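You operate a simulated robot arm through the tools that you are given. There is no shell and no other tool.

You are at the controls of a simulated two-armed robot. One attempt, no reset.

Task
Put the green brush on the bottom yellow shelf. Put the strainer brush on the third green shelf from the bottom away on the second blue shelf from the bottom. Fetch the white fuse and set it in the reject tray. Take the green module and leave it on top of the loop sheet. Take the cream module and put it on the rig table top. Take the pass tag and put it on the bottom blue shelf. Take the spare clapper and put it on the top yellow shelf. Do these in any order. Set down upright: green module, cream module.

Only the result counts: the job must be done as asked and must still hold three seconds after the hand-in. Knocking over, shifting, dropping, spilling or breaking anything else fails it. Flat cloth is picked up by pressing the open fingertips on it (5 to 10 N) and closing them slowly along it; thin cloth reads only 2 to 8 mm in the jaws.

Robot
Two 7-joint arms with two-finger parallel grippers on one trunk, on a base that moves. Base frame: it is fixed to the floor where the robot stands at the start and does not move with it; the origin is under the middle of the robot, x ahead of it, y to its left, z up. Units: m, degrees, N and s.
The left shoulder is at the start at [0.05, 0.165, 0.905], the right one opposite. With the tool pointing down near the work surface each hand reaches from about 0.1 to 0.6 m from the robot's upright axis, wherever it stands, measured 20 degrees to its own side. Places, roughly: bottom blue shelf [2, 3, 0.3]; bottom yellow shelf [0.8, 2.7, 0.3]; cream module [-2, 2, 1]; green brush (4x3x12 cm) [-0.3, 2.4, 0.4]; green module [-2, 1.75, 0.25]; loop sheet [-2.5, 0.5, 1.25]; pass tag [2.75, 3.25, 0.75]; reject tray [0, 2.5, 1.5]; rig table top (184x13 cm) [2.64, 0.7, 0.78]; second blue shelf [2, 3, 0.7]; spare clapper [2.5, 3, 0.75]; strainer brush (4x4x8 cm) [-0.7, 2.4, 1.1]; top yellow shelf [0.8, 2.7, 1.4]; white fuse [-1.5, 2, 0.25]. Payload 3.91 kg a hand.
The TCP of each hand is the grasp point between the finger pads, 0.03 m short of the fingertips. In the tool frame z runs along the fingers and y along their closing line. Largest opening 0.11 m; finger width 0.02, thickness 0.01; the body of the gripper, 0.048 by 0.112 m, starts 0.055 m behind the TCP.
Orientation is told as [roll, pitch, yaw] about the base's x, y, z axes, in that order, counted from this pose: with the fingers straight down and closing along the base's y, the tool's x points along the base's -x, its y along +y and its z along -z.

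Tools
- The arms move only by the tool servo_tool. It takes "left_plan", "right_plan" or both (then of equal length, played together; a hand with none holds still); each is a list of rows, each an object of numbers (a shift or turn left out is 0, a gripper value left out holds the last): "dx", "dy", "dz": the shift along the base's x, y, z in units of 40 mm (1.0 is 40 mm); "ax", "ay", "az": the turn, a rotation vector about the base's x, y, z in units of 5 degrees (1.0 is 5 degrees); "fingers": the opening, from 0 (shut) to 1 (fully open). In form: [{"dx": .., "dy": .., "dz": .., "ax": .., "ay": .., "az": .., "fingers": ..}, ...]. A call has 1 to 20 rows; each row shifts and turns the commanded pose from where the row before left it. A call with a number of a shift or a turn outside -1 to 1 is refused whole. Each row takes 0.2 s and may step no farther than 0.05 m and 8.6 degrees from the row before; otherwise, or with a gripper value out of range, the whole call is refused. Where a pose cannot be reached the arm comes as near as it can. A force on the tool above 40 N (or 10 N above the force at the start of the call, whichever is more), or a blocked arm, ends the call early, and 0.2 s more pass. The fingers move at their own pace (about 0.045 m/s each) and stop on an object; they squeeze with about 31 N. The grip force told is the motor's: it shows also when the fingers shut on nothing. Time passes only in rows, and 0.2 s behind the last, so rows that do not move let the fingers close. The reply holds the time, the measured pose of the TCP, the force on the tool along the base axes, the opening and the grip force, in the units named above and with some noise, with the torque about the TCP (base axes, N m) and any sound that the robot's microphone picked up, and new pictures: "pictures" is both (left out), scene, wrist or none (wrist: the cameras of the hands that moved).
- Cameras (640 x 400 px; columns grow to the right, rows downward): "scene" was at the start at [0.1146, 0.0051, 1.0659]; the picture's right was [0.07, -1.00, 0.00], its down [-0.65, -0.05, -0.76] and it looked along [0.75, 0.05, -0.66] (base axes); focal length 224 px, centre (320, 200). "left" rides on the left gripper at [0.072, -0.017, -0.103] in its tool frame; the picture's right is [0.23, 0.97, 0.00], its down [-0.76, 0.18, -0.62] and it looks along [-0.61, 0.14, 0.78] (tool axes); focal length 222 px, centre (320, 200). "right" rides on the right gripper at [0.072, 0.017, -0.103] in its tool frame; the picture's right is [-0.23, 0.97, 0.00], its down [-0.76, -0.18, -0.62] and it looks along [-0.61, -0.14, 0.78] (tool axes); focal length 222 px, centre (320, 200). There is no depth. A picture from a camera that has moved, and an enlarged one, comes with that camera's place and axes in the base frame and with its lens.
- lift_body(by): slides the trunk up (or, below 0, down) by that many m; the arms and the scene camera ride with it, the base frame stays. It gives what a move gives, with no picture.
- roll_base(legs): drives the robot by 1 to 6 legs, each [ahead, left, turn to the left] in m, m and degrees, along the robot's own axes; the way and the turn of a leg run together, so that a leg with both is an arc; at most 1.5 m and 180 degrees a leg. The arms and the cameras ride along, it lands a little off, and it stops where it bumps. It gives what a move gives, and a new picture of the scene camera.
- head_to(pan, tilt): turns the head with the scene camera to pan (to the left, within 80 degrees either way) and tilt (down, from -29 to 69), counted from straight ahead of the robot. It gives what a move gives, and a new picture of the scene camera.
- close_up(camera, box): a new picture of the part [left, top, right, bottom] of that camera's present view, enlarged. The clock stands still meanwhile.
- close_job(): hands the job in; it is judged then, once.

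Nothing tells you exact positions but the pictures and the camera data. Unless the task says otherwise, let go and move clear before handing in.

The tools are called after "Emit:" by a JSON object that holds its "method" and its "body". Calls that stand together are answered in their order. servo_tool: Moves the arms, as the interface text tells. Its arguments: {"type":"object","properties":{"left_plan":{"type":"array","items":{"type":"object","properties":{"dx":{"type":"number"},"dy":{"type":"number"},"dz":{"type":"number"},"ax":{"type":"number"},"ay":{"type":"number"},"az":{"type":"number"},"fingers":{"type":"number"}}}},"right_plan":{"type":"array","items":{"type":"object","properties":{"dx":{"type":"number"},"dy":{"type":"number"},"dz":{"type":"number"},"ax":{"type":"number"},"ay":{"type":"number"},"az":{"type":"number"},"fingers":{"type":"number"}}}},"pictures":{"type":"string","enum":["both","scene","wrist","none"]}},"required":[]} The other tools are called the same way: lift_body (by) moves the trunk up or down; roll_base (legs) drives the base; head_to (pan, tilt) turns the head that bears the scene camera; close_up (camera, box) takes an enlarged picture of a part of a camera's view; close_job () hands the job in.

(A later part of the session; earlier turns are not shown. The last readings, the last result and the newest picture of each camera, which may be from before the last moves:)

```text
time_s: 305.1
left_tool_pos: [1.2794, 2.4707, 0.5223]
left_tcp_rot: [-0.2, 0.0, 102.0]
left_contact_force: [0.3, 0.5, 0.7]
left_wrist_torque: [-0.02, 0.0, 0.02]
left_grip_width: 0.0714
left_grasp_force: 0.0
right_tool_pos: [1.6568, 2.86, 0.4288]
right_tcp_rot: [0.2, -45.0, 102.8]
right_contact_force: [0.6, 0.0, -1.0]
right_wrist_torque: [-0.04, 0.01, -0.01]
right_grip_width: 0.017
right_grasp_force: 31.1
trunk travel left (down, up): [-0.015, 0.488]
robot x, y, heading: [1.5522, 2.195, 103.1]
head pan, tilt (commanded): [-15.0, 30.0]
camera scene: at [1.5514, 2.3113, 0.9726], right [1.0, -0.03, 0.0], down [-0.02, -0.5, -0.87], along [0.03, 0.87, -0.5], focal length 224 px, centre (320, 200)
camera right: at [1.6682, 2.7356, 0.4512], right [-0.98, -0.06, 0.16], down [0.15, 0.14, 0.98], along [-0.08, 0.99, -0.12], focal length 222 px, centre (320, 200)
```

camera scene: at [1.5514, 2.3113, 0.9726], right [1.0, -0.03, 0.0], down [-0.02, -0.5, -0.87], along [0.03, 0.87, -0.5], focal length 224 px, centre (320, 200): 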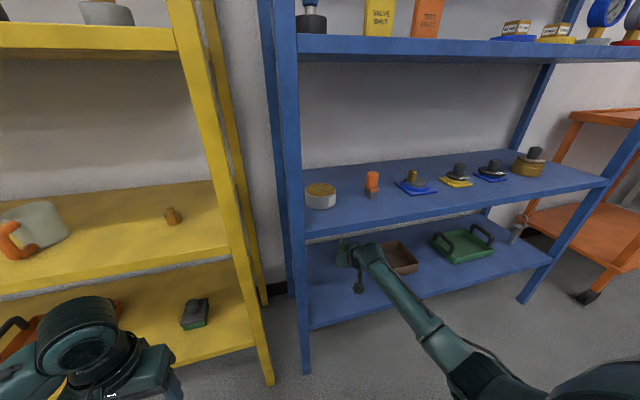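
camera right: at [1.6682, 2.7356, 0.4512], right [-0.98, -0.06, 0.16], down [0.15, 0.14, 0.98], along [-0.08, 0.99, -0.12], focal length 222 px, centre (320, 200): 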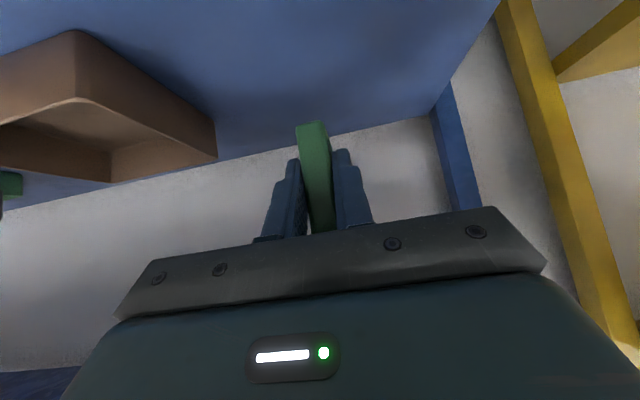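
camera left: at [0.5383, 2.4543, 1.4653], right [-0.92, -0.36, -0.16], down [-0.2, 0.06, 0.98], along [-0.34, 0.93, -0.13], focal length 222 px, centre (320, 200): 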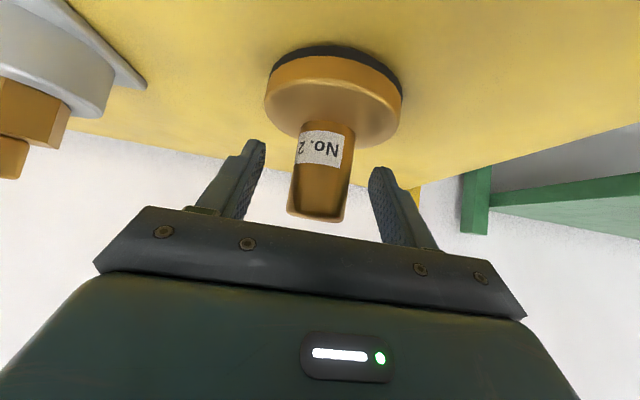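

The tag is over the free place. I lower it toward the shelf.

Emit:
{"method": "servo_tool", "body": {"right_plan": [{"dz": -0.6}, {"dz": -0.6}, {"dz": -0.4}, {"dz": -0.15}], "pictures": "wrist"}}

Emit:
{"method": "servo_tool", "body": {"right_plan": [{"dz": -0.07}, {"dz": -0.07}, {}], "pictures": "none"}}

```text
time_s: 306.1
left_tool_pos: [1.279, 2.4688, 0.5202]
left_tcp_rot: [-0.2, 0.0, 101.9]
left_contact_force: [-1.1, -0.2, -0.1]
left_wrist_torque: [0.03, -0.01, 0.0]
left_grip_width: 0.0714
left_grasp_force: 0.0
right_tool_pos: [1.6588, 2.8589, 0.3603]
right_tcp_rot: [0.2, -44.9, 102.9]
right_contact_force: [0.4, 0.0, -0.4]
right_wrist_torque: [0.0, -0.01, -0.01]
right_grip_width: 0.0171
right_grasp_force: 30.8
trunk travel left (down, up): [-0.015, 0.488]
robot x, y, heading: [1.5539, 2.195, 102.9]
head pan, tilt (commanded): [-15.0, 30.0]
camera right: at [1.6688, 2.7346, 0.3814], right [-0.98, -0.06, 0.16], down [0.15, 0.14, 0.98], along [-0.08, 0.99, -0.12], focal length 222 px, centre (320, 200)
```

right: 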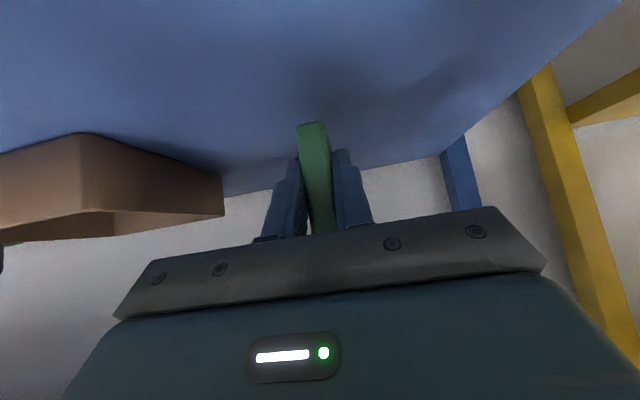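

```text
time_s: 306.9
left_tool_pos: [1.2794, 2.4683, 0.5214]
left_tcp_rot: [-0.3, -0.1, 102.0]
left_contact_force: [-0.2, -0.7, 0.2]
left_wrist_torque: [0.02, 0.01, 0.01]
left_grip_width: 0.0713
left_grasp_force: 0.0
right_tool_pos: [1.6583, 2.8595, 0.3551]
right_tcp_rot: [0.1, -45.1, 102.9]
right_contact_force: [0.4, -0.4, -0.8]
right_wrist_torque: [0.01, -0.03, 0.0]
right_grip_width: 0.0169
right_grasp_force: 30.2
trunk travel left (down, up): [-0.015, 0.488]
robot x, y, heading: [1.5498, 2.1955, 103.0]
head pan, tilt (commanded): [-15.0, 30.0]
```

Emit:
{"method": "servo_tool", "body": {"right_plan": [{"dz": -0.06}, {"dz": -0.06}, {"dz": -0.06}, {}], "pictures": "none"}}

Emit:
{"method": "servo_tool", "body": {"right_plan": [{"dz": -0.04}, {"dz": -0.04}, {}], "pictures": "none"}}

```text
time_s: 307.9
left_tool_pos: [1.2786, 2.4677, 0.5209]
left_tcp_rot: [-0.2, 0.0, 102.0]
left_contact_force: [0.0, -0.2, -0.5]
left_wrist_torque: [-0.01, -0.01, -0.02]
left_grip_width: 0.0716
left_grasp_force: 0.1
right_tool_pos: [1.6579, 2.8605, 0.3474]
right_tcp_rot: [0.1, -44.8, 102.9]
right_contact_force: [-0.4, -0.6, -1.1]
right_wrist_torque: [0.0, -0.01, 0.02]
right_grip_width: 0.0172
right_grasp_force: 30.9
trunk travel left (down, up): [-0.015, 0.488]
robot x, y, heading: [1.5527, 2.1918, 103.0]
head pan, tilt (commanded): [-15.0, 30.0]
```

```text
time_s: 308.7
left_tool_pos: [1.2785, 2.4689, 0.5203]
left_tcp_rot: [-0.1, 0.0, 101.9]
left_contact_force: [-0.4, -0.5, -1.2]
left_wrist_torque: [0.0, 0.0, 0.01]
left_grip_width: 0.0713
left_grasp_force: 0.1
right_tool_pos: [1.6572, 2.8609, 0.3437]
right_tcp_rot: [0.1, -44.9, 102.9]
right_contact_force: [-0.2, -0.5, 0.1]
right_wrist_torque: [0.01, 0.01, 0.01]
right_grip_width: 0.0171
right_grasp_force: 31.2
trunk travel left (down, up): [-0.015, 0.488]
robot x, y, heading: [1.5562, 2.1919, 102.9]
head pan, tilt (commanded): [-15.0, 30.0]
```

Emit:
{"method": "servo_tool", "body": {"right_plan": [{"dz": -0.04}, {"dz": -0.04}, {}], "pictures": "none"}}

Emit:
{"method": "servo_tool", "body": {"right_plan": [{"dz": -0.04}, {}], "pictures": "wrist"}}

```text
time_s: 309.5
left_tool_pos: [1.2779, 2.4692, 0.521]
left_tcp_rot: [-0.2, 0.0, 102.0]
left_contact_force: [0.6, 0.7, -0.8]
left_wrist_torque: [-0.03, -0.01, 0.02]
left_grip_width: 0.0715
left_grasp_force: 0.0
right_tool_pos: [1.6568, 2.8589, 0.3413]
right_tcp_rot: [0.1, -44.9, 102.9]
right_contact_force: [1.0, -0.1, -1.5]
right_wrist_torque: [-0.02, -0.01, 0.02]
right_grip_width: 0.0171
right_grasp_force: 31.6
trunk travel left (down, up): [-0.015, 0.488]
robot x, y, heading: [1.5542, 2.1916, 102.9]
head pan, tilt (commanded): [-15.0, 30.0]
```

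```text
time_s: 310.1
left_tool_pos: [1.2785, 2.468, 0.5225]
left_tcp_rot: [-0.4, 0.0, 102.0]
left_contact_force: [0.6, 1.0, 0.6]
left_wrist_torque: [-0.03, -0.06, -0.02]
left_grip_width: 0.0713
left_grasp_force: 0.1
right_tool_pos: [1.6572, 2.8594, 0.3414]
right_tcp_rot: [0.1, -45.3, 102.9]
right_contact_force: [0.0, 0.0, 4.9]
right_wrist_torque: [-0.07, -0.02, -0.01]
right_grip_width: 0.0171
right_grasp_force: 31.1
trunk travel left (down, up): [-0.015, 0.488]
robot x, y, heading: [1.5546, 2.1916, 103.0]
head pan, tilt (commanded): [-15.0, 30.0]
camera right: at [1.6686, 2.7356, 0.3618], right [-0.98, -0.06, 0.16], down [0.15, 0.13, 0.98], along [-0.08, 0.99, -0.12], focal length 222 px, centre (320, 200)
```

right: 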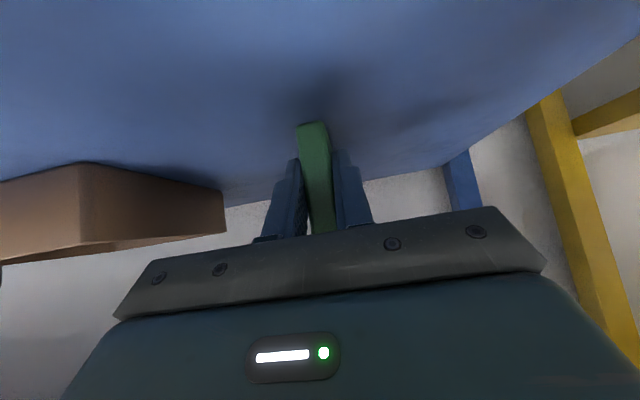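

Contact (about 5 N). I open the fingers.

Emit:
{"method": "servo_tool", "body": {"right_plan": [{"fingers": 0.5}, {"fingers": 0.5}, {"fingers": 0.5}, {"fingers": 0.5}], "pictures": "both"}}

```text
time_s: 311.1
left_tool_pos: [1.2787, 2.4692, 0.5224]
left_tcp_rot: [-0.2, 0.0, 102.0]
left_contact_force: [-0.5, 0.0, -0.2]
left_wrist_torque: [0.01, -0.01, -0.01]
left_grip_width: 0.0715
left_grasp_force: 0.0
right_tool_pos: [1.6573, 2.8595, 0.3396]
right_tcp_rot: [0.2, -45.0, 103.0]
right_contact_force: [-0.1, 0.3, 0.1]
right_wrist_torque: [0.0, -0.02, -0.03]
right_grip_width: 0.0548
right_grasp_force: 0.0
trunk travel left (down, up): [-0.015, 0.488]
robot x, y, heading: [1.5553, 2.195, 102.8]
head pan, tilt (commanded): [-15.0, 30.0]
camera scene: at [1.5513, 2.3113, 0.9726], right [1.0, -0.03, 0.0], down [-0.02, -0.5, -0.87], along [0.03, 0.87, -0.5], focal length 224 px, centre (320, 200)
camera right: at [1.6688, 2.7351, 0.3609], right [-0.98, -0.06, 0.16], down [0.15, 0.14, 0.98], along [-0.08, 0.99, -0.12], focal length 222 px, centre (320, 200)
```

scene: 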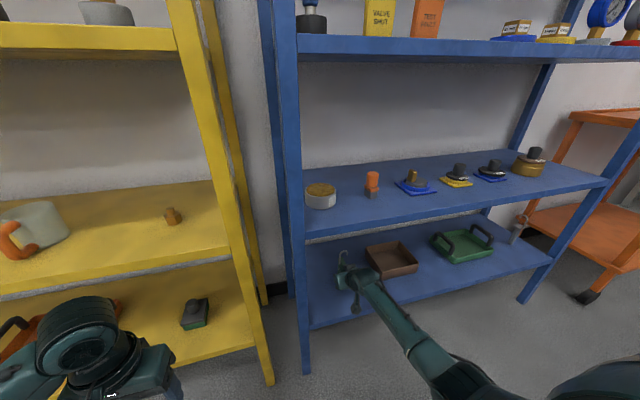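
right: 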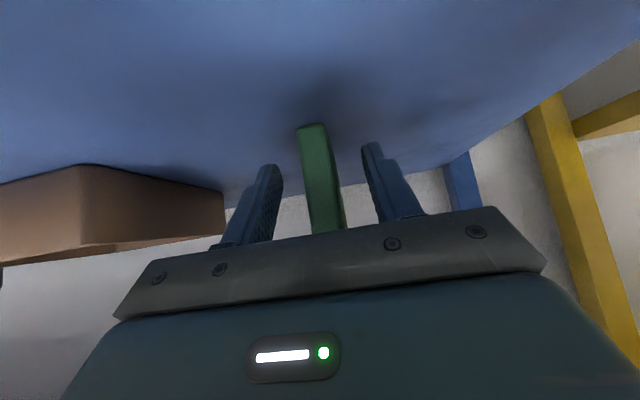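

The tag stands on the bottom blue shelf. I back off straight and check.

Emit:
{"method": "roll_base", "body": {"legs": [[-0.45, 0, 0]]}}

Emit:
{"method": "close_up", "body": {"camera": "scene", "box": [200, 130, 520, 310]}}

```text
time_s: 313.8
left_tool_pos: [1.3813, 2.0341, 0.5215]
left_tcp_rot: [-0.1, -0.1, 102.1]
left_contact_force: [0.3, 0.2, 0.3]
left_wrist_torque: [0.01, -0.02, 0.0]
left_grip_width: 0.0714
left_grasp_force: 0.1
right_tool_pos: [1.7584, 2.4258, 0.3404]
right_tcp_rot: [0.1, -44.9, 103.0]
right_contact_force: [-0.2, 0.3, 0.1]
right_wrist_torque: [0.03, 0.0, -0.02]
right_grip_width: 0.0549
right_grasp_force: 0.0
trunk travel left (down, up): [-0.015, 0.488]
robot x, y, heading: [1.6548, 1.7597, 103.1]
head pan, tilt (commanded): [-15.0, 30.0]
camera scene: at [1.6527, 1.8771, 0.9726], right [1.0, -0.03, 0.0], down [-0.02, -0.5, -0.87], along [0.03, 0.87, -0.5], focal length 224 px, centre (320, 200)
```

scene: 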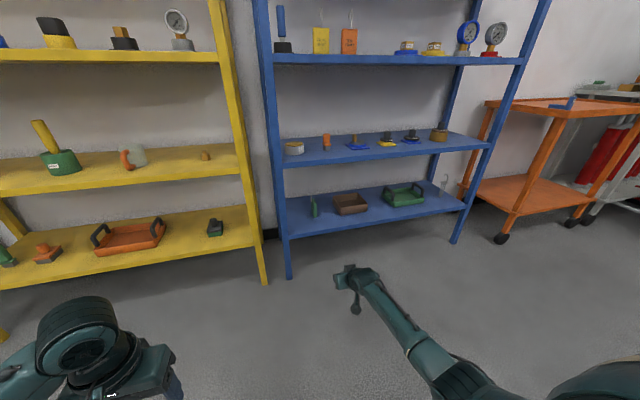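

```text
2.00 times, centred on (360, 220) of scene
camera zoom: at [1.6527, 1.8771, 0.9726], right [1.0, -0.03, 0.0], down [-0.02, -0.5, -0.87], along [0.03, 0.87, -0.5], focal length 448 px, centre (240, 160)
```

zoom: 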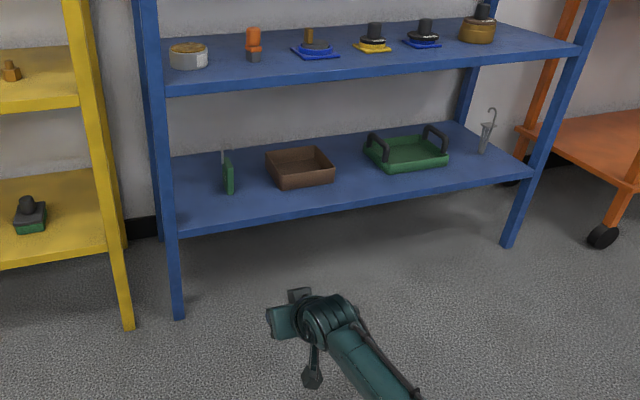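

The tag stands on the bottom blue shelf. Four jobs are done. I fold the right hand and drive left along the row to the module bench.

Emit:
{"method": "servo_tool", "body": {"right_plan": [{"dx": 0.126, "dy": -0.541, "dz": 0.5, "ax": -0.974, "ay": -0.225}, {"dx": 0.126, "dy": -0.541, "dz": 0.5, "ax": -0.974, "ay": -0.225}, {"dx": 0.126, "dy": -0.541, "dz": 0.5, "ax": -0.974, "ay": -0.225}, {"dx": 0.126, "dy": -0.541, "dz": 0.5, "ax": -0.974, "ay": -0.225}, {"dx": 0.126, "dy": -0.541, "dz": 0.5, "ax": -0.974, "ay": -0.225}, {"dx": 0.126, "dy": -0.541, "dz": 0.5, "ax": -0.974, "ay": -0.225}, {"dx": 0.126, "dy": -0.541, "dz": 0.5, "ax": -0.974, "ay": -0.225}, {"dx": 0.126, "dy": -0.541, "dz": 0.5, "ax": -0.974, "ay": -0.225}, {"dx": 0.126, "dy": -0.541, "dz": 0.5, "ax": -0.974, "ay": -0.225}], "pictures": "none"}}

Emit:
{"method": "lift_body", "body": {"by": 0.15}}

Emit:
{"method": "roll_base", "body": {"legs": [[0, 1.5, 0], [0, 1.42, 0]]}}

Emit:
{"method": "head_to", "body": {"pan": 10, "tilt": 30}}

```text
time_s: 315.8
left_tool_pos: [1.3792, 2.0348, 0.5229]
left_tcp_rot: [-0.2, 0.0, 102.1]
left_contact_force: [-0.3, 0.2, -0.2]
left_wrist_torque: [0.0, 0.0, -0.02]
left_grip_width: 0.0715
left_grasp_force: 0.0
right_tool_pos: [1.8039, 2.2309, 0.5189]
right_tcp_rot: [0.0, 0.1, 102.9]
right_contact_force: [-0.5, 0.0, -0.1]
right_wrist_torque: [-0.01, 0.02, 0.04]
right_grip_width: 0.0553
right_grasp_force: 0.0
trunk travel left (down, up): [-0.015, 0.488]
robot x, y, heading: [1.6558, 1.7599, 103.2]
head pan, tilt (commanded): [-15.0, 30.0]
```

```text
time_s: 317.6
left_tool_pos: [1.3796, 2.0343, 0.6714]
left_tcp_rot: [-0.3, 0.1, 102.1]
left_contact_force: [-0.1, 0.2, 0.3]
left_wrist_torque: [0.0, 0.04, 0.01]
left_grip_width: 0.0712
left_grasp_force: 0.0
right_tool_pos: [1.8022, 2.2319, 0.6691]
right_tcp_rot: [0.2, 0.1, 103.0]
right_contact_force: [0.1, -0.2, 0.0]
right_wrist_torque: [-0.01, -0.03, 0.0]
right_grip_width: 0.055
right_grasp_force: 0.1
trunk travel left (down, up): [-0.165, 0.338]
robot x, y, heading: [1.6575, 1.7586, 103.1]
head pan, tilt (commanded): [-15.0, 30.0]
```

```text
time_s: 343.1
left_tool_pos: [-1.4629, 1.3476, 0.6719]
left_tcp_rot: [-0.2, 0.0, 102.0]
left_contact_force: [0.3, -0.7, -0.6]
left_wrist_torque: [0.0, 0.03, -0.01]
left_grip_width: 0.0715
left_grasp_force: 0.1
right_tool_pos: [-1.04, 1.546, 0.6685]
right_tcp_rot: [0.2, -0.1, 103.0]
right_contact_force: [0.8, 1.4, 0.9]
right_wrist_torque: [0.03, 0.02, 0.03]
right_grip_width: 0.055
right_grasp_force: 0.0
trunk travel left (down, up): [-0.165, 0.338]
robot x, y, heading: [-1.1852, 1.0731, 103.1]
head pan, tilt (commanded): [-15.0, 30.0]
camera scene: at [-1.1903, 1.191, 1.1227], right [1.0, -0.03, 0.0], down [-0.02, -0.5, -0.87], along [0.03, 0.87, -0.5], focal length 224 px, centre (320, 200)
```

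scene: 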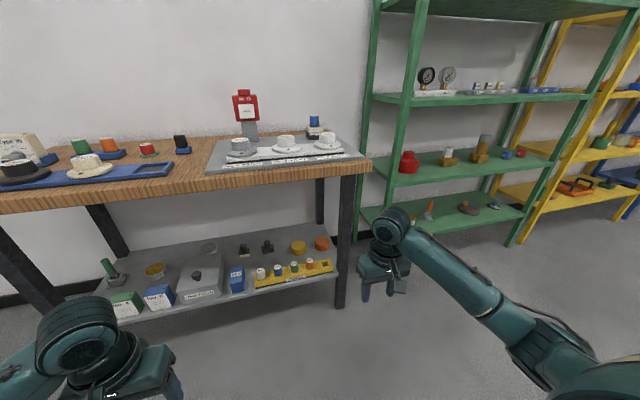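

```text
time_s: 344.0
left_tool_pos: [-1.4631, 1.3495, 0.6705]
left_tcp_rot: [-0.2, 0.0, 102.0]
left_contact_force: [-0.2, 0.0, 0.4]
left_wrist_torque: [-0.04, -0.01, 0.01]
left_grip_width: 0.0714
left_grasp_force: 0.2
right_tool_pos: [-1.0392, 1.5459, 0.6687]
right_tcp_rot: [0.1, 0.1, 102.9]
right_contact_force: [0.3, 0.0, -0.6]
right_wrist_torque: [0.01, 0.0, 0.0]
right_grip_width: 0.0553
right_grasp_force: 0.1
trunk travel left (down, up): [-0.165, 0.338]
robot x, y, heading: [-1.1868, 1.071, 103.2]
head pan, tilt (commanded): [10.0, 30.0]
camera scene: at [-1.2288, 1.1837, 1.1227], right [0.92, 0.39, 0.0], down [0.2, -0.46, -0.87], along [-0.34, 0.8, -0.5], focal length 224 px, centre (320, 200)
```

scene: 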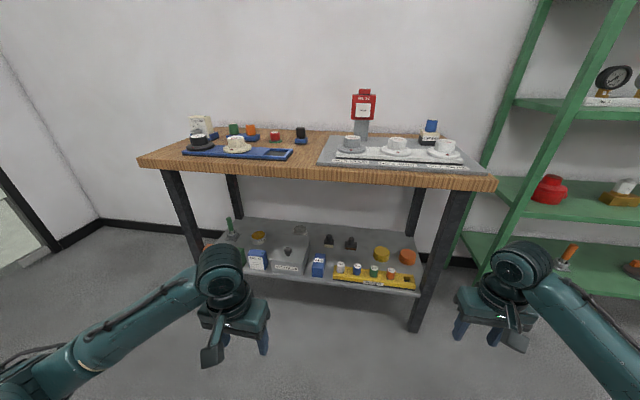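

Emit:
{"method": "close_up", "body": {"camera": "scene", "box": [120, 100, 320, 200]}}

Emit:
{"method": "close_up", "body": {"camera": "scene", "box": [190, 200, 440, 310]}}

Emit:
{"method": "head_to", "body": {"pan": 40, "tilt": 25}}

```text
3.20 times, centred on (220, 150) of scene
camera zoom: at [-1.2288, 1.1837, 1.1227], right [0.92, 0.39, 0.0], down [0.2, -0.46, -0.87], along [-0.34, 0.8, -0.5], focal length 717 px, centre (640, 360)
```

zoom: 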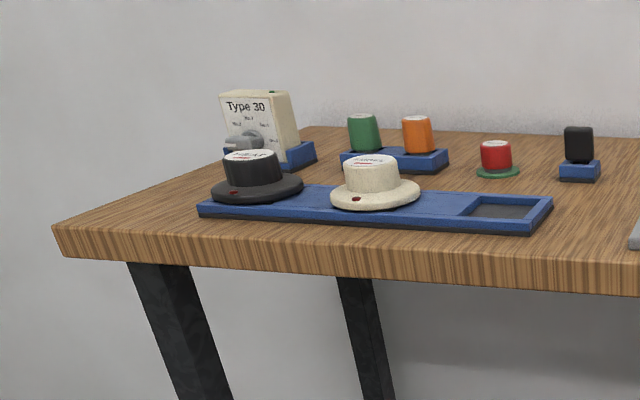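

```text
2.56 times, centred on (315, 255) of scene
camera zoom: at [-1.2288, 1.1837, 1.1227], right [0.92, 0.39, 0.0], down [0.2, -0.46, -0.87], along [-0.34, 0.8, -0.5], focal length 574 px, centre (333, 59)
```

zoom: 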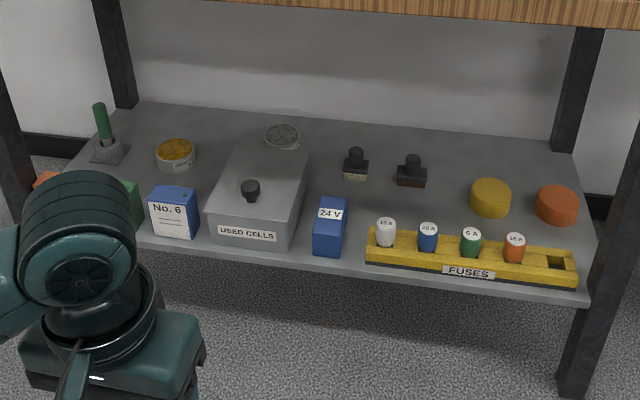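

```text
time_s: 344.9
left_tool_pos: [-1.4627, 1.3489, 0.6709]
left_tcp_rot: [-0.2, 0.0, 102.0]
left_contact_force: [0.3, 0.4, -0.2]
left_wrist_torque: [0.04, -0.02, 0.02]
left_grip_width: 0.0717
left_grasp_force: 0.2
right_tool_pos: [-1.0405, 1.5457, 0.6681]
right_tcp_rot: [0.1, -0.1, 103.0]
right_contact_force: [-0.5, -0.7, -0.3]
right_wrist_torque: [-0.01, 0.02, 0.01]
right_grip_width: 0.0549
right_grasp_force: 0.0
trunk travel left (down, up): [-0.165, 0.338]
robot x, y, heading: [-1.1874, 1.0705, 103.3]
head pan, tilt (commanded): [40.0, 25.0]
camera scene: at [-1.2669, 1.1558, 1.1306], right [0.6, 0.8, 0.0], down [0.34, -0.25, -0.91], along [-0.73, 0.54, -0.42], focal length 224 px, centre (320, 200)
```

scene: 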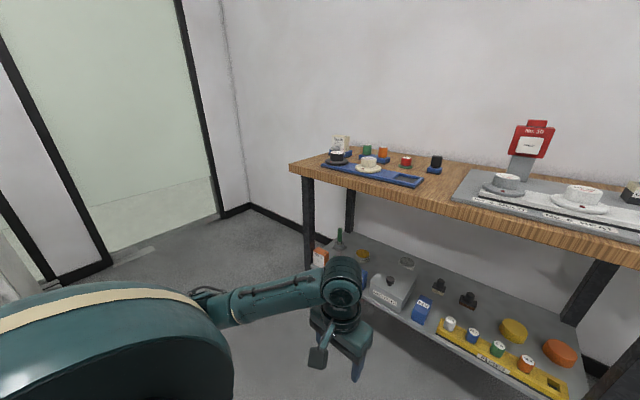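

The bench holds "Type 30" cream box and a cream round head on top; below stand boxes No. 3 (orange), No. 4 (green), No. 6 (blue). I move left for a closer look.

Emit:
{"method": "roll_base", "body": {"legs": [[0, 0.55, 0]]}}

Emit:
{"method": "head_to", "body": {"pan": 5, "tilt": 25}}

Emit:
{"method": "close_up", "body": {"camera": "scene", "box": [180, 120, 380, 220]}}

Emit:
{"method": "close_up", "body": {"camera": "scene", "box": [180, 210, 420, 320]}}

```text
time_s: 350.3
left_tool_pos: [-2.0011, 1.224, 0.6722]
left_tcp_rot: [-0.2, 0.0, 101.9]
left_contact_force: [0.4, -1.0, -0.2]
left_wrist_torque: [-0.01, 0.01, 0.01]
left_grip_width: 0.0715
left_grasp_force: 0.1
right_tool_pos: [-1.5762, 1.4199, 0.6679]
right_tcp_rot: [0.2, -0.1, 102.8]
right_contact_force: [-0.5, -1.2, -0.5]
right_wrist_torque: [0.01, 0.01, -0.01]
right_grip_width: 0.055
right_grasp_force: 0.1
trunk travel left (down, up): [-0.165, 0.338]
robot x, y, heading: [-1.7288, 0.9463, 102.9]
head pan, tilt (commanded): [40.0, 25.0]
camera scene: at [-1.8049, 1.0307, 1.1306], right [0.6, 0.8, 0.0], down [0.34, -0.25, -0.91], along [-0.72, 0.55, -0.42], focal length 224 px, centre (320, 200)
```

scene: 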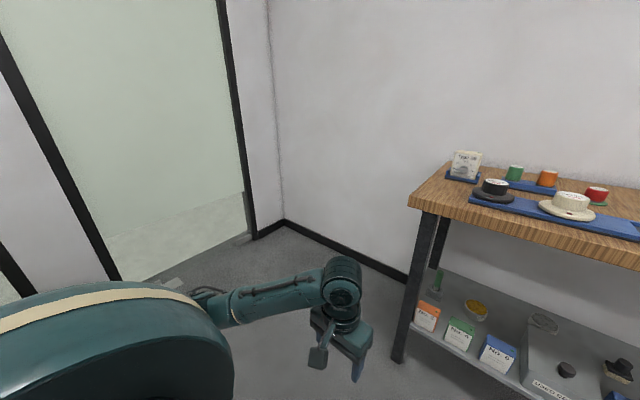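

```text
time_s: 351.3
left_tool_pos: [-2.0009, 1.2233, 0.6712]
left_tcp_rot: [-0.2, 0.0, 101.9]
left_contact_force: [-0.1, 0.7, -0.8]
left_wrist_torque: [0.02, 0.03, 0.04]
left_grip_width: 0.0712
left_grasp_force: 0.1
right_tool_pos: [-1.5766, 1.4196, 0.6681]
right_tcp_rot: [0.2, -0.1, 102.8]
right_contact_force: [-0.4, 0.4, 0.9]
right_wrist_torque: [-0.01, 0.02, 0.01]
right_grip_width: 0.055
right_grasp_force: 0.0
trunk travel left (down, up): [-0.165, 0.338]
robot x, y, heading: [-1.7307, 0.9496, 102.9]
head pan, tilt (commanded): [5.0, 25.0]
camera scene: at [-1.7598, 1.0628, 1.1306], right [0.95, 0.31, 0.0], down [0.13, -0.4, -0.91], along [-0.28, 0.86, -0.42], focal length 224 px, centre (320, 200)
```

scene: 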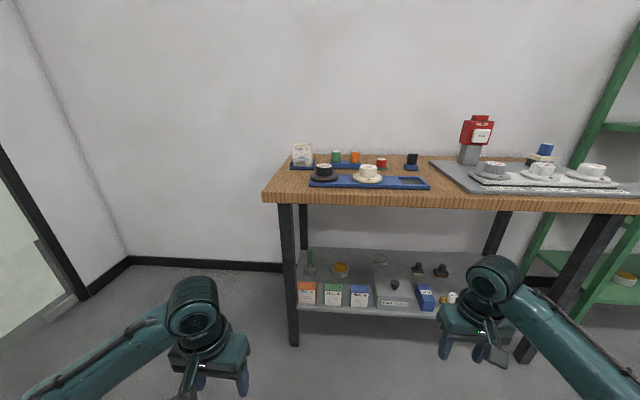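

```text
3.20 times, centred on (280, 170) of scene
camera zoom: at [-1.7598, 1.0628, 1.1306], right [0.95, 0.31, 0.0], down [0.13, -0.4, -0.91], along [-0.28, 0.86, -0.42], focal length 717 px, centre (448, 296)
```

zoom: 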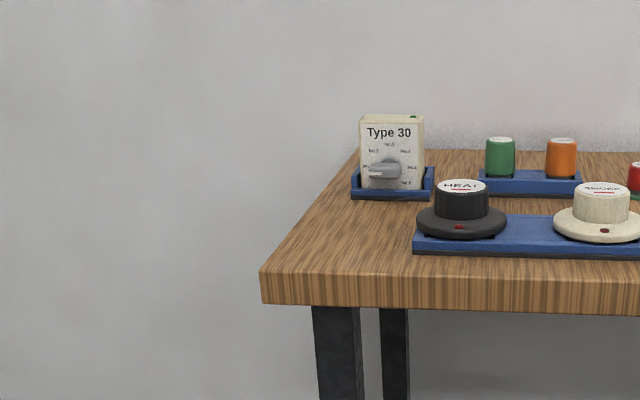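

```text
2.67 times, centred on (300, 265) of scene
camera zoom: at [-1.7598, 1.0628, 1.1306], right [0.95, 0.31, 0.0], down [0.13, -0.4, -0.91], along [-0.28, 0.86, -0.42], focal length 598 px, centre (373, 27)
```

zoom: 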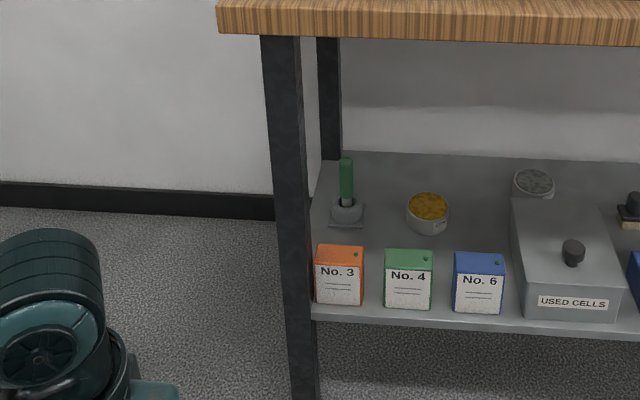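

The cream module is the "Type 30" box in its blue holder on the bench top, the green module is box No. 4 on the lower shelf, and the white fuse is in the FUSES tray. I take the green module first with the left hand, fingers down and closing front-to-back: I turn the left hand, pull the right in, lower the trunk and position.

Emit:
{"method": "servo_tool", "body": {"left_plan": [{"az": -0.98}, {"az": -0.98}, {"az": -0.98}, {"az": -0.98}, {"az": -0.98}, {"az": -0.98}, {"az": -0.98}, {"az": -0.98}, {"az": -0.98}, {"az": -0.98}, {"az": -0.98}, {"az": -0.98}, {"az": -0.98}, {"az": -0.98}, {"az": -0.98}, {"az": -0.98}, {"az": -0.98}, {"az": -0.98}], "right_plan": [{"dx": 0.18, "dy": -0.8}, {"dx": 0.18, "dy": -0.8}, {"dx": 0.18, "dy": -0.8}, {}, {}, {}, {}, {}, {}, {}, {}, {}, {}, {}, {}, {}, {}, {}], "pictures": "none"}}

Emit:
{"method": "lift_body", "body": {"by": -0.16}}

Emit:
{"method": "roll_base", "body": {"legs": [[0.22, -0.2, 0]]}}

Emit:
{"method": "head_to", "body": {"pan": 15, "tilt": 35}}

```text
time_s: 355.1
left_tool_pos: [-2.0017, 1.2235, 0.6706]
left_tcp_rot: [-0.3, 0.0, 13.5]
left_contact_force: [-0.5, 0.0, -0.2]
left_wrist_torque: [0.01, 0.04, 0.0]
left_grip_width: 0.0715
left_grasp_force: 0.0
right_tool_pos: [-1.555, 1.3229, 0.6685]
right_tcp_rot: [0.2, 0.1, 102.8]
right_contact_force: [-0.1, 0.0, -0.3]
right_wrist_torque: [0.01, 0.0, 0.01]
right_grip_width: 0.055
right_grasp_force: 0.1
trunk travel left (down, up): [-0.165, 0.338]
robot x, y, heading: [-1.7286, 0.9457, 103.0]
head pan, tilt (commanded): [5.0, 25.0]
```

```text
time_s: 356.9
left_tool_pos: [-2.0008, 1.2241, 0.5116]
left_tcp_rot: [-0.2, 0.0, 13.6]
left_contact_force: [0.6, 0.2, 0.4]
left_wrist_torque: [0.0, 0.04, 0.03]
left_grip_width: 0.0719
left_grasp_force: 0.0
right_tool_pos: [-1.5553, 1.325, 0.5088]
right_tcp_rot: [0.1, 0.0, 102.8]
right_contact_force: [0.4, 0.1, -0.3]
right_wrist_torque: [0.04, 0.02, 0.03]
right_grip_width: 0.0552
right_grasp_force: 0.1
trunk travel left (down, up): [-0.005, 0.498]
robot x, y, heading: [-1.7258, 0.9471, 103.2]
head pan, tilt (commanded): [5.0, 25.0]
```

```text
time_s: 359.3
left_tool_pos: [-1.8555, 1.4812, 0.5111]
left_tcp_rot: [-0.2, 0.0, 13.9]
left_contact_force: [0.1, -0.3, -0.3]
left_wrist_torque: [0.03, 0.02, -0.02]
left_grip_width: 0.0717
left_grasp_force: 0.0
right_tool_pos: [-1.4104, 1.5837, 0.5084]
right_tcp_rot: [0.2, 0.0, 103.0]
right_contact_force: [0.1, 0.0, -1.1]
right_wrist_torque: [-0.01, 0.03, 0.01]
right_grip_width: 0.055
right_grasp_force: 0.1
trunk travel left (down, up): [-0.005, 0.498]
robot x, y, heading: [-1.5806, 1.2062, 103.3]
head pan, tilt (commanded): [5.0, 25.0]
camera scene: at [-1.614, 1.3214, 0.9706], right [0.95, 0.31, 0.0], down [0.13, -0.4, -0.91], along [-0.28, 0.86, -0.42], focal length 224 px, centre (320, 200)
```

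scene: 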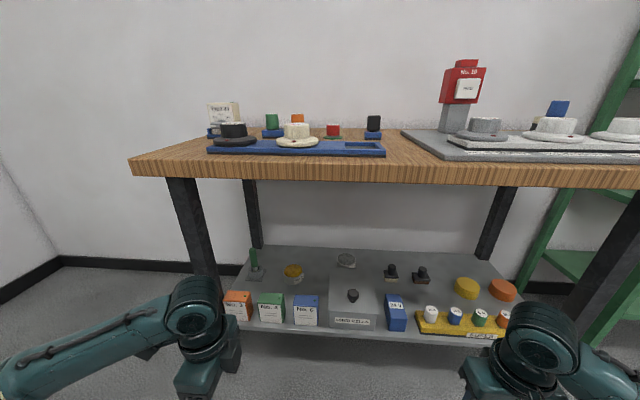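

```text
time_s: 360.0
left_tool_pos: [-1.8554, 1.4811, 0.5115]
left_tcp_rot: [-0.2, 0.0, 13.9]
left_contact_force: [0.0, -0.3, -0.6]
left_wrist_torque: [0.0, 0.02, -0.01]
left_grip_width: 0.0719
left_grasp_force: 0.1
right_tool_pos: [-1.4095, 1.5818, 0.5077]
right_tcp_rot: [0.2, 0.0, 103.0]
right_contact_force: [-0.5, -0.4, 0.1]
right_wrist_torque: [-0.02, -0.01, -0.03]
right_grip_width: 0.0551
right_grasp_force: 0.0
trunk travel left (down, up): [-0.005, 0.498]
robot x, y, heading: [-1.5784, 1.2066, 103.5]
head pan, tilt (commanded): [15.0, 35.0]
camera scene: at [-1.6268, 1.3116, 0.9549], right [0.88, 0.47, 0.0], down [0.27, -0.51, -0.82], along [-0.39, 0.72, -0.57], focal length 224 px, centre (320, 200)
```

scene: 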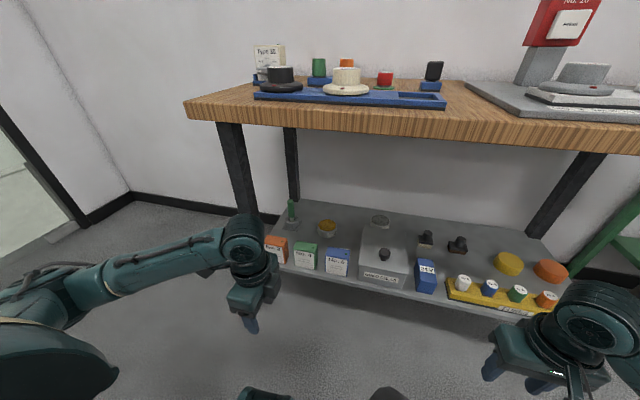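

I zoom on box No. 4 to measure it.

Emit:
{"method": "close_up", "body": {"camera": "scene", "box": [250, 200, 400, 300]}}

Emit:
{"method": "close_up", "body": {"camera": "left", "box": [0, 0, 640, 400]}}

```text
4.00 times, centred on (325, 250) of scene
camera zoom: at [-1.6268, 1.3116, 0.9549], right [0.88, 0.47, 0.0], down [0.27, -0.51, -0.82], along [-0.39, 0.72, -0.57], focal length 896 px, centre (300, 0)
```

zoom: 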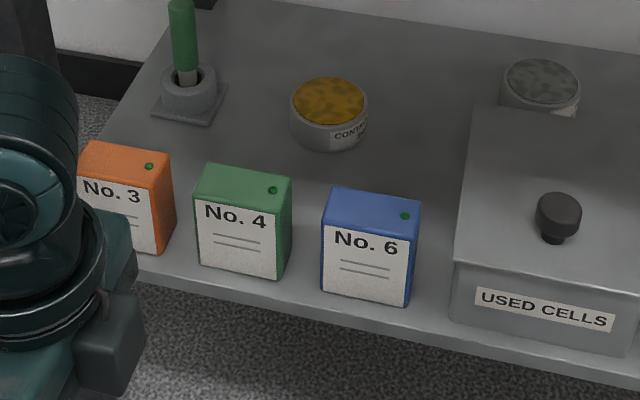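

```text
1.00 times, centred on (320, 200) of left (not enlarged: the box is as wide or as high as the picture)
camera zoom: at [-1.9216, 1.4486, 0.6158], right [-0.45, 0.89, 0.0], down [0.7, 0.36, 0.62], along [0.56, 0.28, -0.78], focal length 222 px, centre (320, 200)
```

zoom: 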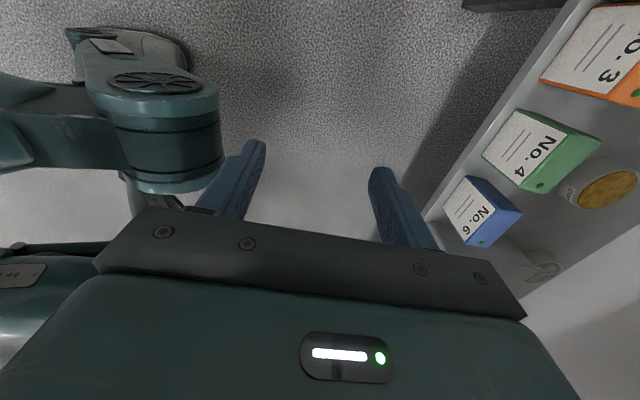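

Box No. 4 is centred at s≈-1.467, d≈2.182, top at z≈0.37. I drive 0.15 m closer and bring the open hand above it.

Emit:
{"method": "roll_base", "body": {"legs": [[0.15, 0, 0]]}}

Emit:
{"method": "servo_tool", "body": {"left_plan": [{"dx": -0.03, "dy": 0.15, "dz": -0.55}, {"dx": -0.03, "dy": 0.15, "dz": -0.55}, {"dx": -0.25, "dy": 0.85, "dz": -0.3}, {"dx": -0.25, "dy": 0.85, "dz": -0.3}, {"dx": -0.25, "dy": 0.85, "dz": -0.3}], "pictures": "both"}}

```text
time_s: 361.4
left_tool_pos: [-1.8893, 1.6276, 0.5108]
left_tcp_rot: [-0.2, 0.0, 13.8]
left_contact_force: [-0.6, 0.0, 0.3]
left_wrist_torque: [-0.02, 0.01, -0.02]
left_grip_width: 0.0715
left_grasp_force: 0.1
right_tool_pos: [-1.444, 1.728, 0.5085]
right_tcp_rot: [0.2, -0.1, 103.0]
right_contact_force: [0.0, 0.5, -0.3]
right_wrist_torque: [-0.01, 0.0, 0.0]
right_grip_width: 0.0548
right_grasp_force: 0.1
trunk travel left (down, up): [-0.005, 0.498]
robot x, y, heading: [-1.6117, 1.3506, 103.0]
head pan, tilt (commanded): [15.0, 35.0]
camera scene: at [-1.6607, 1.4563, 0.9549], right [0.88, 0.47, 0.0], down [0.27, -0.51, -0.82], along [-0.39, 0.72, -0.57], focal length 224 px, centre (320, 200)
```

scene: 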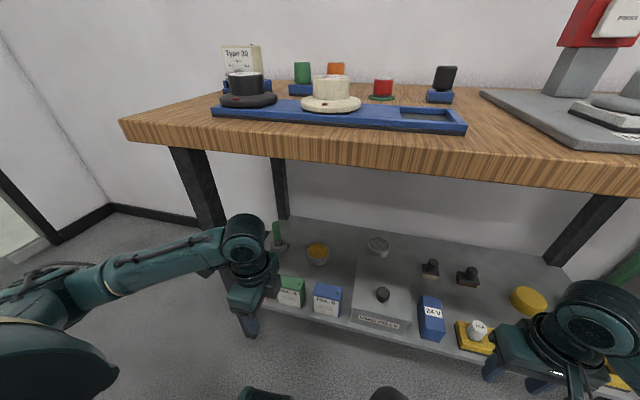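

```text
time_s: 362.6
left_tool_pos: [-1.9225, 1.741, 0.4314]
left_tcp_rot: [-0.1, 0.2, 13.8]
left_contact_force: [-0.4, 0.3, 0.7]
left_wrist_torque: [0.0, -0.01, -0.01]
left_grip_width: 0.0716
left_grasp_force: 0.0
right_tool_pos: [-1.4442, 1.7281, 0.5083]
right_tcp_rot: [0.2, 0.0, 103.1]
right_contact_force: [-0.4, 0.6, -0.9]
right_wrist_torque: [0.0, -0.01, -0.03]
right_grip_width: 0.0551
right_grasp_force: 0.1
trunk travel left (down, up): [-0.005, 0.498]
robot x, y, heading: [-1.6134, 1.3501, 102.8]
head pan, tilt (commanded): [15.0, 35.0]
camera scene: at [-1.6607, 1.4562, 0.9549], right [0.88, 0.47, 0.0], down [0.27, -0.51, -0.82], along [-0.39, 0.72, -0.57], focal length 224 px, centre (320, 200)
camera left: at [-1.9879, 1.7085, 0.536], right [-0.45, 0.89, 0.0], down [0.7, 0.36, 0.62], along [0.56, 0.28, -0.78], focal length 222 px, centre (320, 200)
```

scene: 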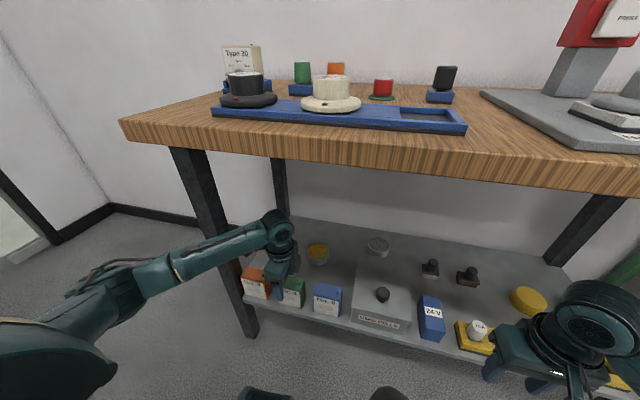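
left: 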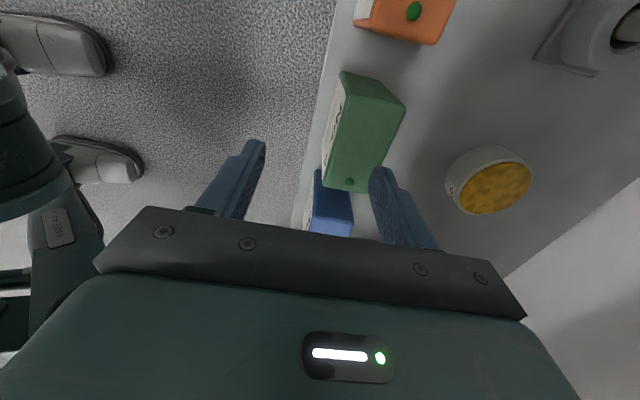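

The wrist view puts the box 3.6 cm ahead and 1 cm left of the grasp point. I centre over it and look.

Emit:
{"method": "servo_tool", "body": {"left_plan": [{"dx": -0.43, "dy": 0.82}, {}], "pictures": "wrist"}}

```text
time_s: 363.2
left_tool_pos: [-1.9393, 1.7741, 0.4327]
left_tcp_rot: [-0.3, 0.0, 13.8]
left_contact_force: [0.3, -0.1, 0.0]
left_wrist_torque: [0.01, 0.01, 0.0]
left_grip_width: 0.0717
left_grasp_force: 0.0
right_tool_pos: [-1.4448, 1.7277, 0.5087]
right_tcp_rot: [0.2, 0.0, 103.0]
right_contact_force: [0.1, -0.1, -0.6]
right_wrist_torque: [-0.01, -0.02, 0.03]
right_grip_width: 0.0549
right_grasp_force: 0.1
trunk travel left (down, up): [-0.005, 0.498]
robot x, y, heading: [-1.6136, 1.352, 103.1]
head pan, tilt (commanded): [15.0, 35.0]
camera left: at [-2.005, 1.741, 0.5362], right [-0.45, 0.89, 0.0], down [0.7, 0.36, 0.62], along [0.56, 0.28, -0.78], focal length 222 px, centre (320, 200)
```

left: 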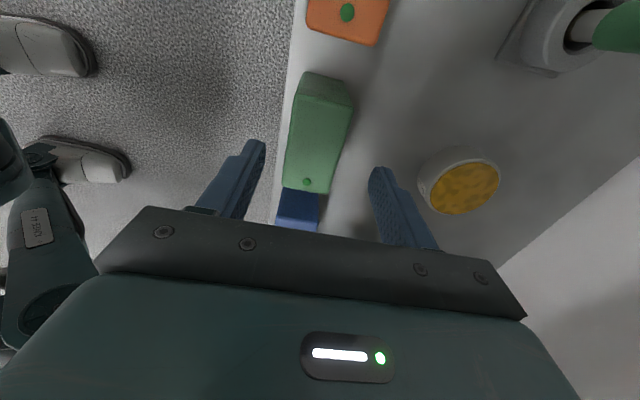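

Centred above the box. I lower the hand around it and close.

Emit:
{"method": "servo_tool", "body": {"left_plan": [{"dz": -0.8}, {"dz": -0.8}, {"dz": -0.8}, {}, {"fingers": 0}, {"fingers": 0}, {"fingers": 0}, {"fingers": 0}, {"fingers": 0}], "pictures": "both"}}

```text
time_s: 365.2
left_tool_pos: [-1.939, 1.7723, 0.3363]
left_tcp_rot: [-0.2, 0.0, 13.8]
left_contact_force: [0.3, 0.5, 0.3]
left_wrist_torque: [0.0, -0.02, -0.01]
left_grip_width: 0.0439
left_grasp_force: 31.1
right_tool_pos: [-1.4436, 1.7283, 0.5094]
right_tcp_rot: [0.2, -0.1, 103.0]
right_contact_force: [0.7, -0.2, 0.3]
right_wrist_torque: [-0.03, 0.01, 0.01]
right_grip_width: 0.055
right_grasp_force: 0.1
trunk travel left (down, up): [-0.005, 0.498]
robot x, y, heading: [-1.6126, 1.3528, 103.2]
head pan, tilt (commanded): [15.0, 35.0]
camera scene: at [-1.6607, 1.4564, 0.9548], right [0.88, 0.47, 0.0], down [0.27, -0.51, -0.82], along [-0.39, 0.72, -0.57], focal length 224 px, centre (320, 200)
camera left: at [-2.0056, 1.7398, 0.441], right [-0.45, 0.89, 0.0], down [0.7, 0.36, 0.62], along [0.56, 0.28, -0.78], focal length 222 px, centre (320, 200)
```

scene: 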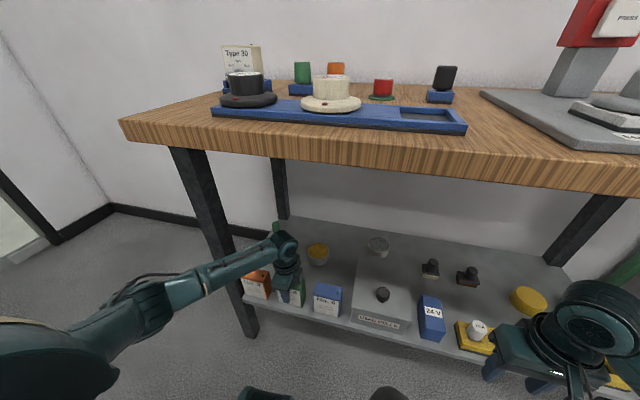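
left: 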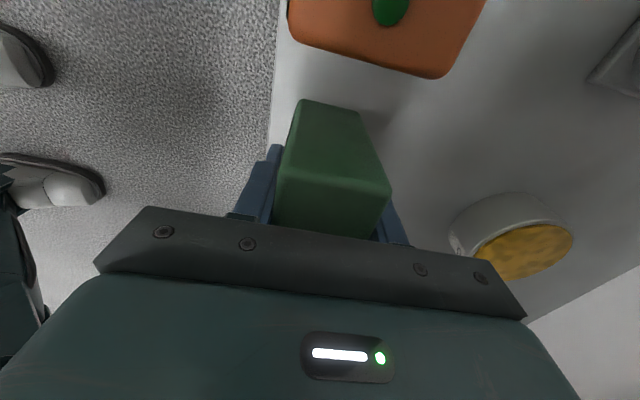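

Gripped (44 mm). I lift it clear of its neighbours and withdraw toward the robot.

Emit:
{"method": "servo_tool", "body": {"left_plan": [{"dz": 0.8}, {"dz": 0.8}, {"dz": 0.8}, {"dz": 0.6}, {"dx": 0.2, "dy": -0.85}, {"dx": 0.2, "dy": -0.85}, {"dx": 0.2, "dy": -0.85}, {"dx": 0.2, "dy": -0.85}], "pictures": "wrist"}}

Emit:
{"method": "roll_base", "body": {"legs": [[-0.3, 0, 0]]}}

```text
time_s: 367.0
left_tool_pos: [-1.9058, 1.637, 0.4553]
left_tcp_rot: [-0.1, 0.1, 13.9]
left_contact_force: [-0.6, 0.1, -1.9]
left_wrist_torque: [-0.02, 0.04, 0.0]
left_grip_width: 0.0439
left_grasp_force: 30.9
right_tool_pos: [-1.4444, 1.7281, 0.5076]
right_tcp_rot: [0.2, -0.1, 103.0]
right_contact_force: [0.6, -0.4, -0.4]
right_wrist_torque: [0.0, 0.0, -0.04]
right_grip_width: 0.0549
right_grasp_force: 0.0
trunk travel left (down, up): [-0.005, 0.498]
robot x, y, heading: [-1.6095, 1.3508, 103.1]
head pan, tilt (commanded): [15.0, 35.0]
camera left: at [-1.9726, 1.6041, 0.5598], right [-0.45, 0.89, 0.0], down [0.7, 0.36, 0.62], along [0.56, 0.28, -0.78], focal length 222 px, centre (320, 200)
```

left: 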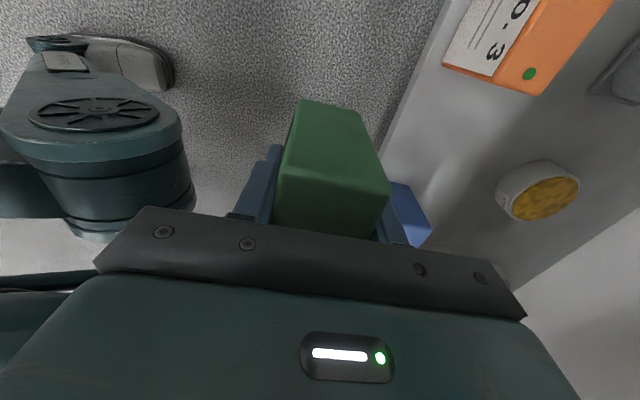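

```text
time_s: 369.1
left_tool_pos: [-1.8383, 1.3487, 0.4548]
left_tcp_rot: [-0.3, 0.1, 13.8]
left_contact_force: [-0.1, 0.1, -1.6]
left_wrist_torque: [0.03, 0.0, -0.03]
left_grip_width: 0.044
left_grasp_force: 31.4
right_tool_pos: [-1.3764, 1.4375, 0.5093]
right_tcp_rot: [0.1, 0.1, 102.9]
right_contact_force: [-0.2, -0.7, 0.2]
right_wrist_torque: [-0.02, 0.0, 0.01]
right_grip_width: 0.0552
right_grasp_force: 0.0
trunk travel left (down, up): [-0.005, 0.498]
robot x, y, heading: [-1.5463, 1.0601, 103.0]
head pan, tilt (commanded): [15.0, 35.0]
camera scene: at [-1.593, 1.1666, 0.9548], right [0.88, 0.47, 0.0], down [0.27, -0.51, -0.82], along [-0.39, 0.72, -0.57], focal length 224 px, centre (320, 200)
```

scene: 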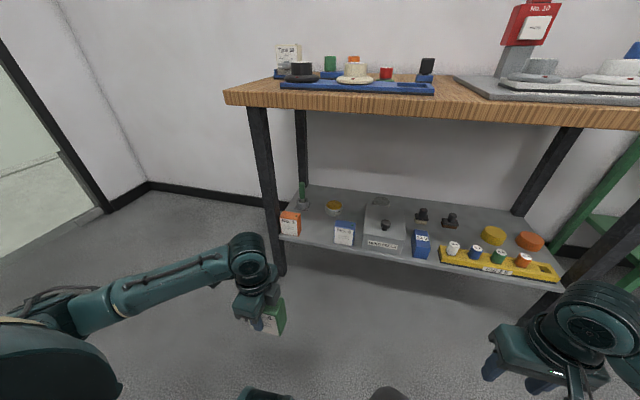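

The green module is in the left hand. While low, I also take the white fuse with the right hand; I zoom on the fuse tray.

Emit:
{"method": "close_up", "body": {"camera": "scene", "box": [400, 200, 580, 310]}}

```text
3.56 times, centred on (490, 255) of scene
camera zoom: at [-1.593, 1.1666, 0.9548], right [0.88, 0.47, 0.0], down [0.27, -0.51, -0.82], along [-0.39, 0.72, -0.57], focal length 797 px, centre (-284, 4)
```

zoom: 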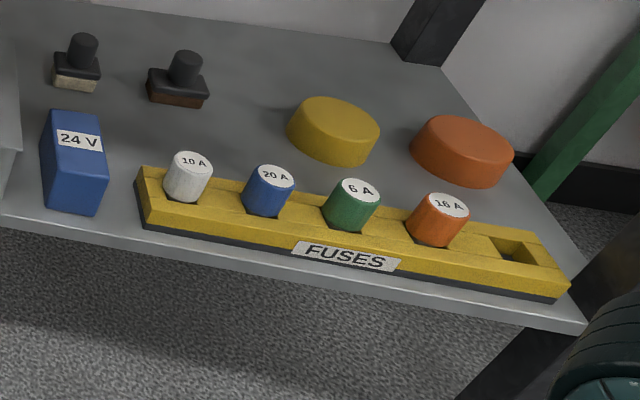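

White fuse: top centre s≈-0.945, d≈2.20, z≈0.342. I drive in, open the right hand and bring it above the fuse.

Emit:
{"method": "roll_base", "body": {"legs": [[0.3, -0.055, 0]]}}

Emit:
{"method": "servo_tool", "body": {"right_plan": [{"dz": -0.3, "fingers": 0.72}, {"dz": -0.3}, {"dx": -0.2, "dy": 0.85, "dz": -0.15}, {"dx": -0.2, "dy": 0.85, "dz": -0.15}, {"dx": -0.2, "dy": 0.85, "dz": -0.15}, {"dx": -0.2, "dy": 0.85, "dz": -0.15}], "pictures": "both"}}

```text
time_s: 371.1
left_tool_pos: [-1.8534, 1.6525, 0.4552]
left_tcp_rot: [-0.3, -0.1, 13.9]
left_contact_force: [-0.7, 0.6, -1.6]
left_wrist_torque: [0.02, 0.02, 0.02]
left_grip_width: 0.0437
left_grasp_force: 31.0
right_tool_pos: [-1.3902, 1.7424, 0.5088]
right_tcp_rot: [0.1, 0.0, 102.9]
right_contact_force: [0.4, -0.3, -0.4]
right_wrist_torque: [0.0, 0.01, -0.01]
right_grip_width: 0.0549
right_grasp_force: 0.1
trunk travel left (down, up): [-0.005, 0.498]
robot x, y, heading: [-1.5626, 1.3673, 103.1]
head pan, tilt (commanded): [15.0, 35.0]
camera scene: at [-1.6076, 1.471, 0.9548], right [0.88, 0.47, 0.0], down [0.27, -0.51, -0.82], along [-0.39, 0.72, -0.57], focal length 224 px, centre (320, 200)
```

scene: 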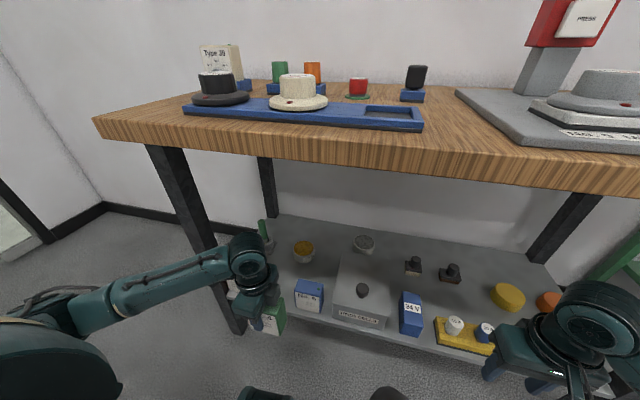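

```text
time_s: 372.5
left_tool_pos: [-1.8524, 1.6522, 0.4531]
left_tcp_rot: [-0.3, 0.1, 13.8]
left_contact_force: [-0.3, 0.0, -1.4]
left_wrist_torque: [-0.02, 0.01, 0.02]
left_grip_width: 0.044
left_grasp_force: 30.9
right_tool_pos: [-1.4224, 1.8795, 0.4611]
right_tcp_rot: [0.2, 0.0, 102.9]
right_contact_force: [-0.7, 0.3, -0.5]
right_wrist_torque: [0.0, -0.03, -0.02]
right_grip_width: 0.0793
right_grasp_force: 0.0
trunk travel left (down, up): [-0.005, 0.498]
robot x, y, heading: [-1.5623, 1.3637, 102.9]
head pan, tilt (commanded): [15.0, 35.0]
camera scene: at [-1.6076, 1.471, 0.9548], right [0.88, 0.47, 0.0], down [0.27, -0.51, -0.82], along [-0.39, 0.72, -0.57], focal length 224 px, centre (320, 200)
camera right: at [-1.4228, 1.8052, 0.5643], right [-1.0, 0.0, 0.0], down [0.01, 0.78, 0.62], along [0.0, 0.62, -0.78], focal length 222 px, centre (320, 200)
```

scene: 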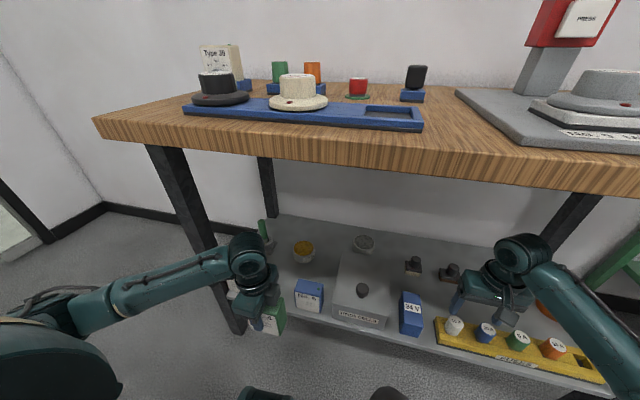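
right: 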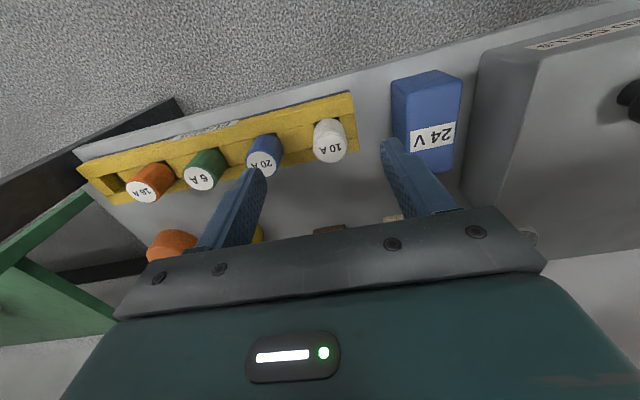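

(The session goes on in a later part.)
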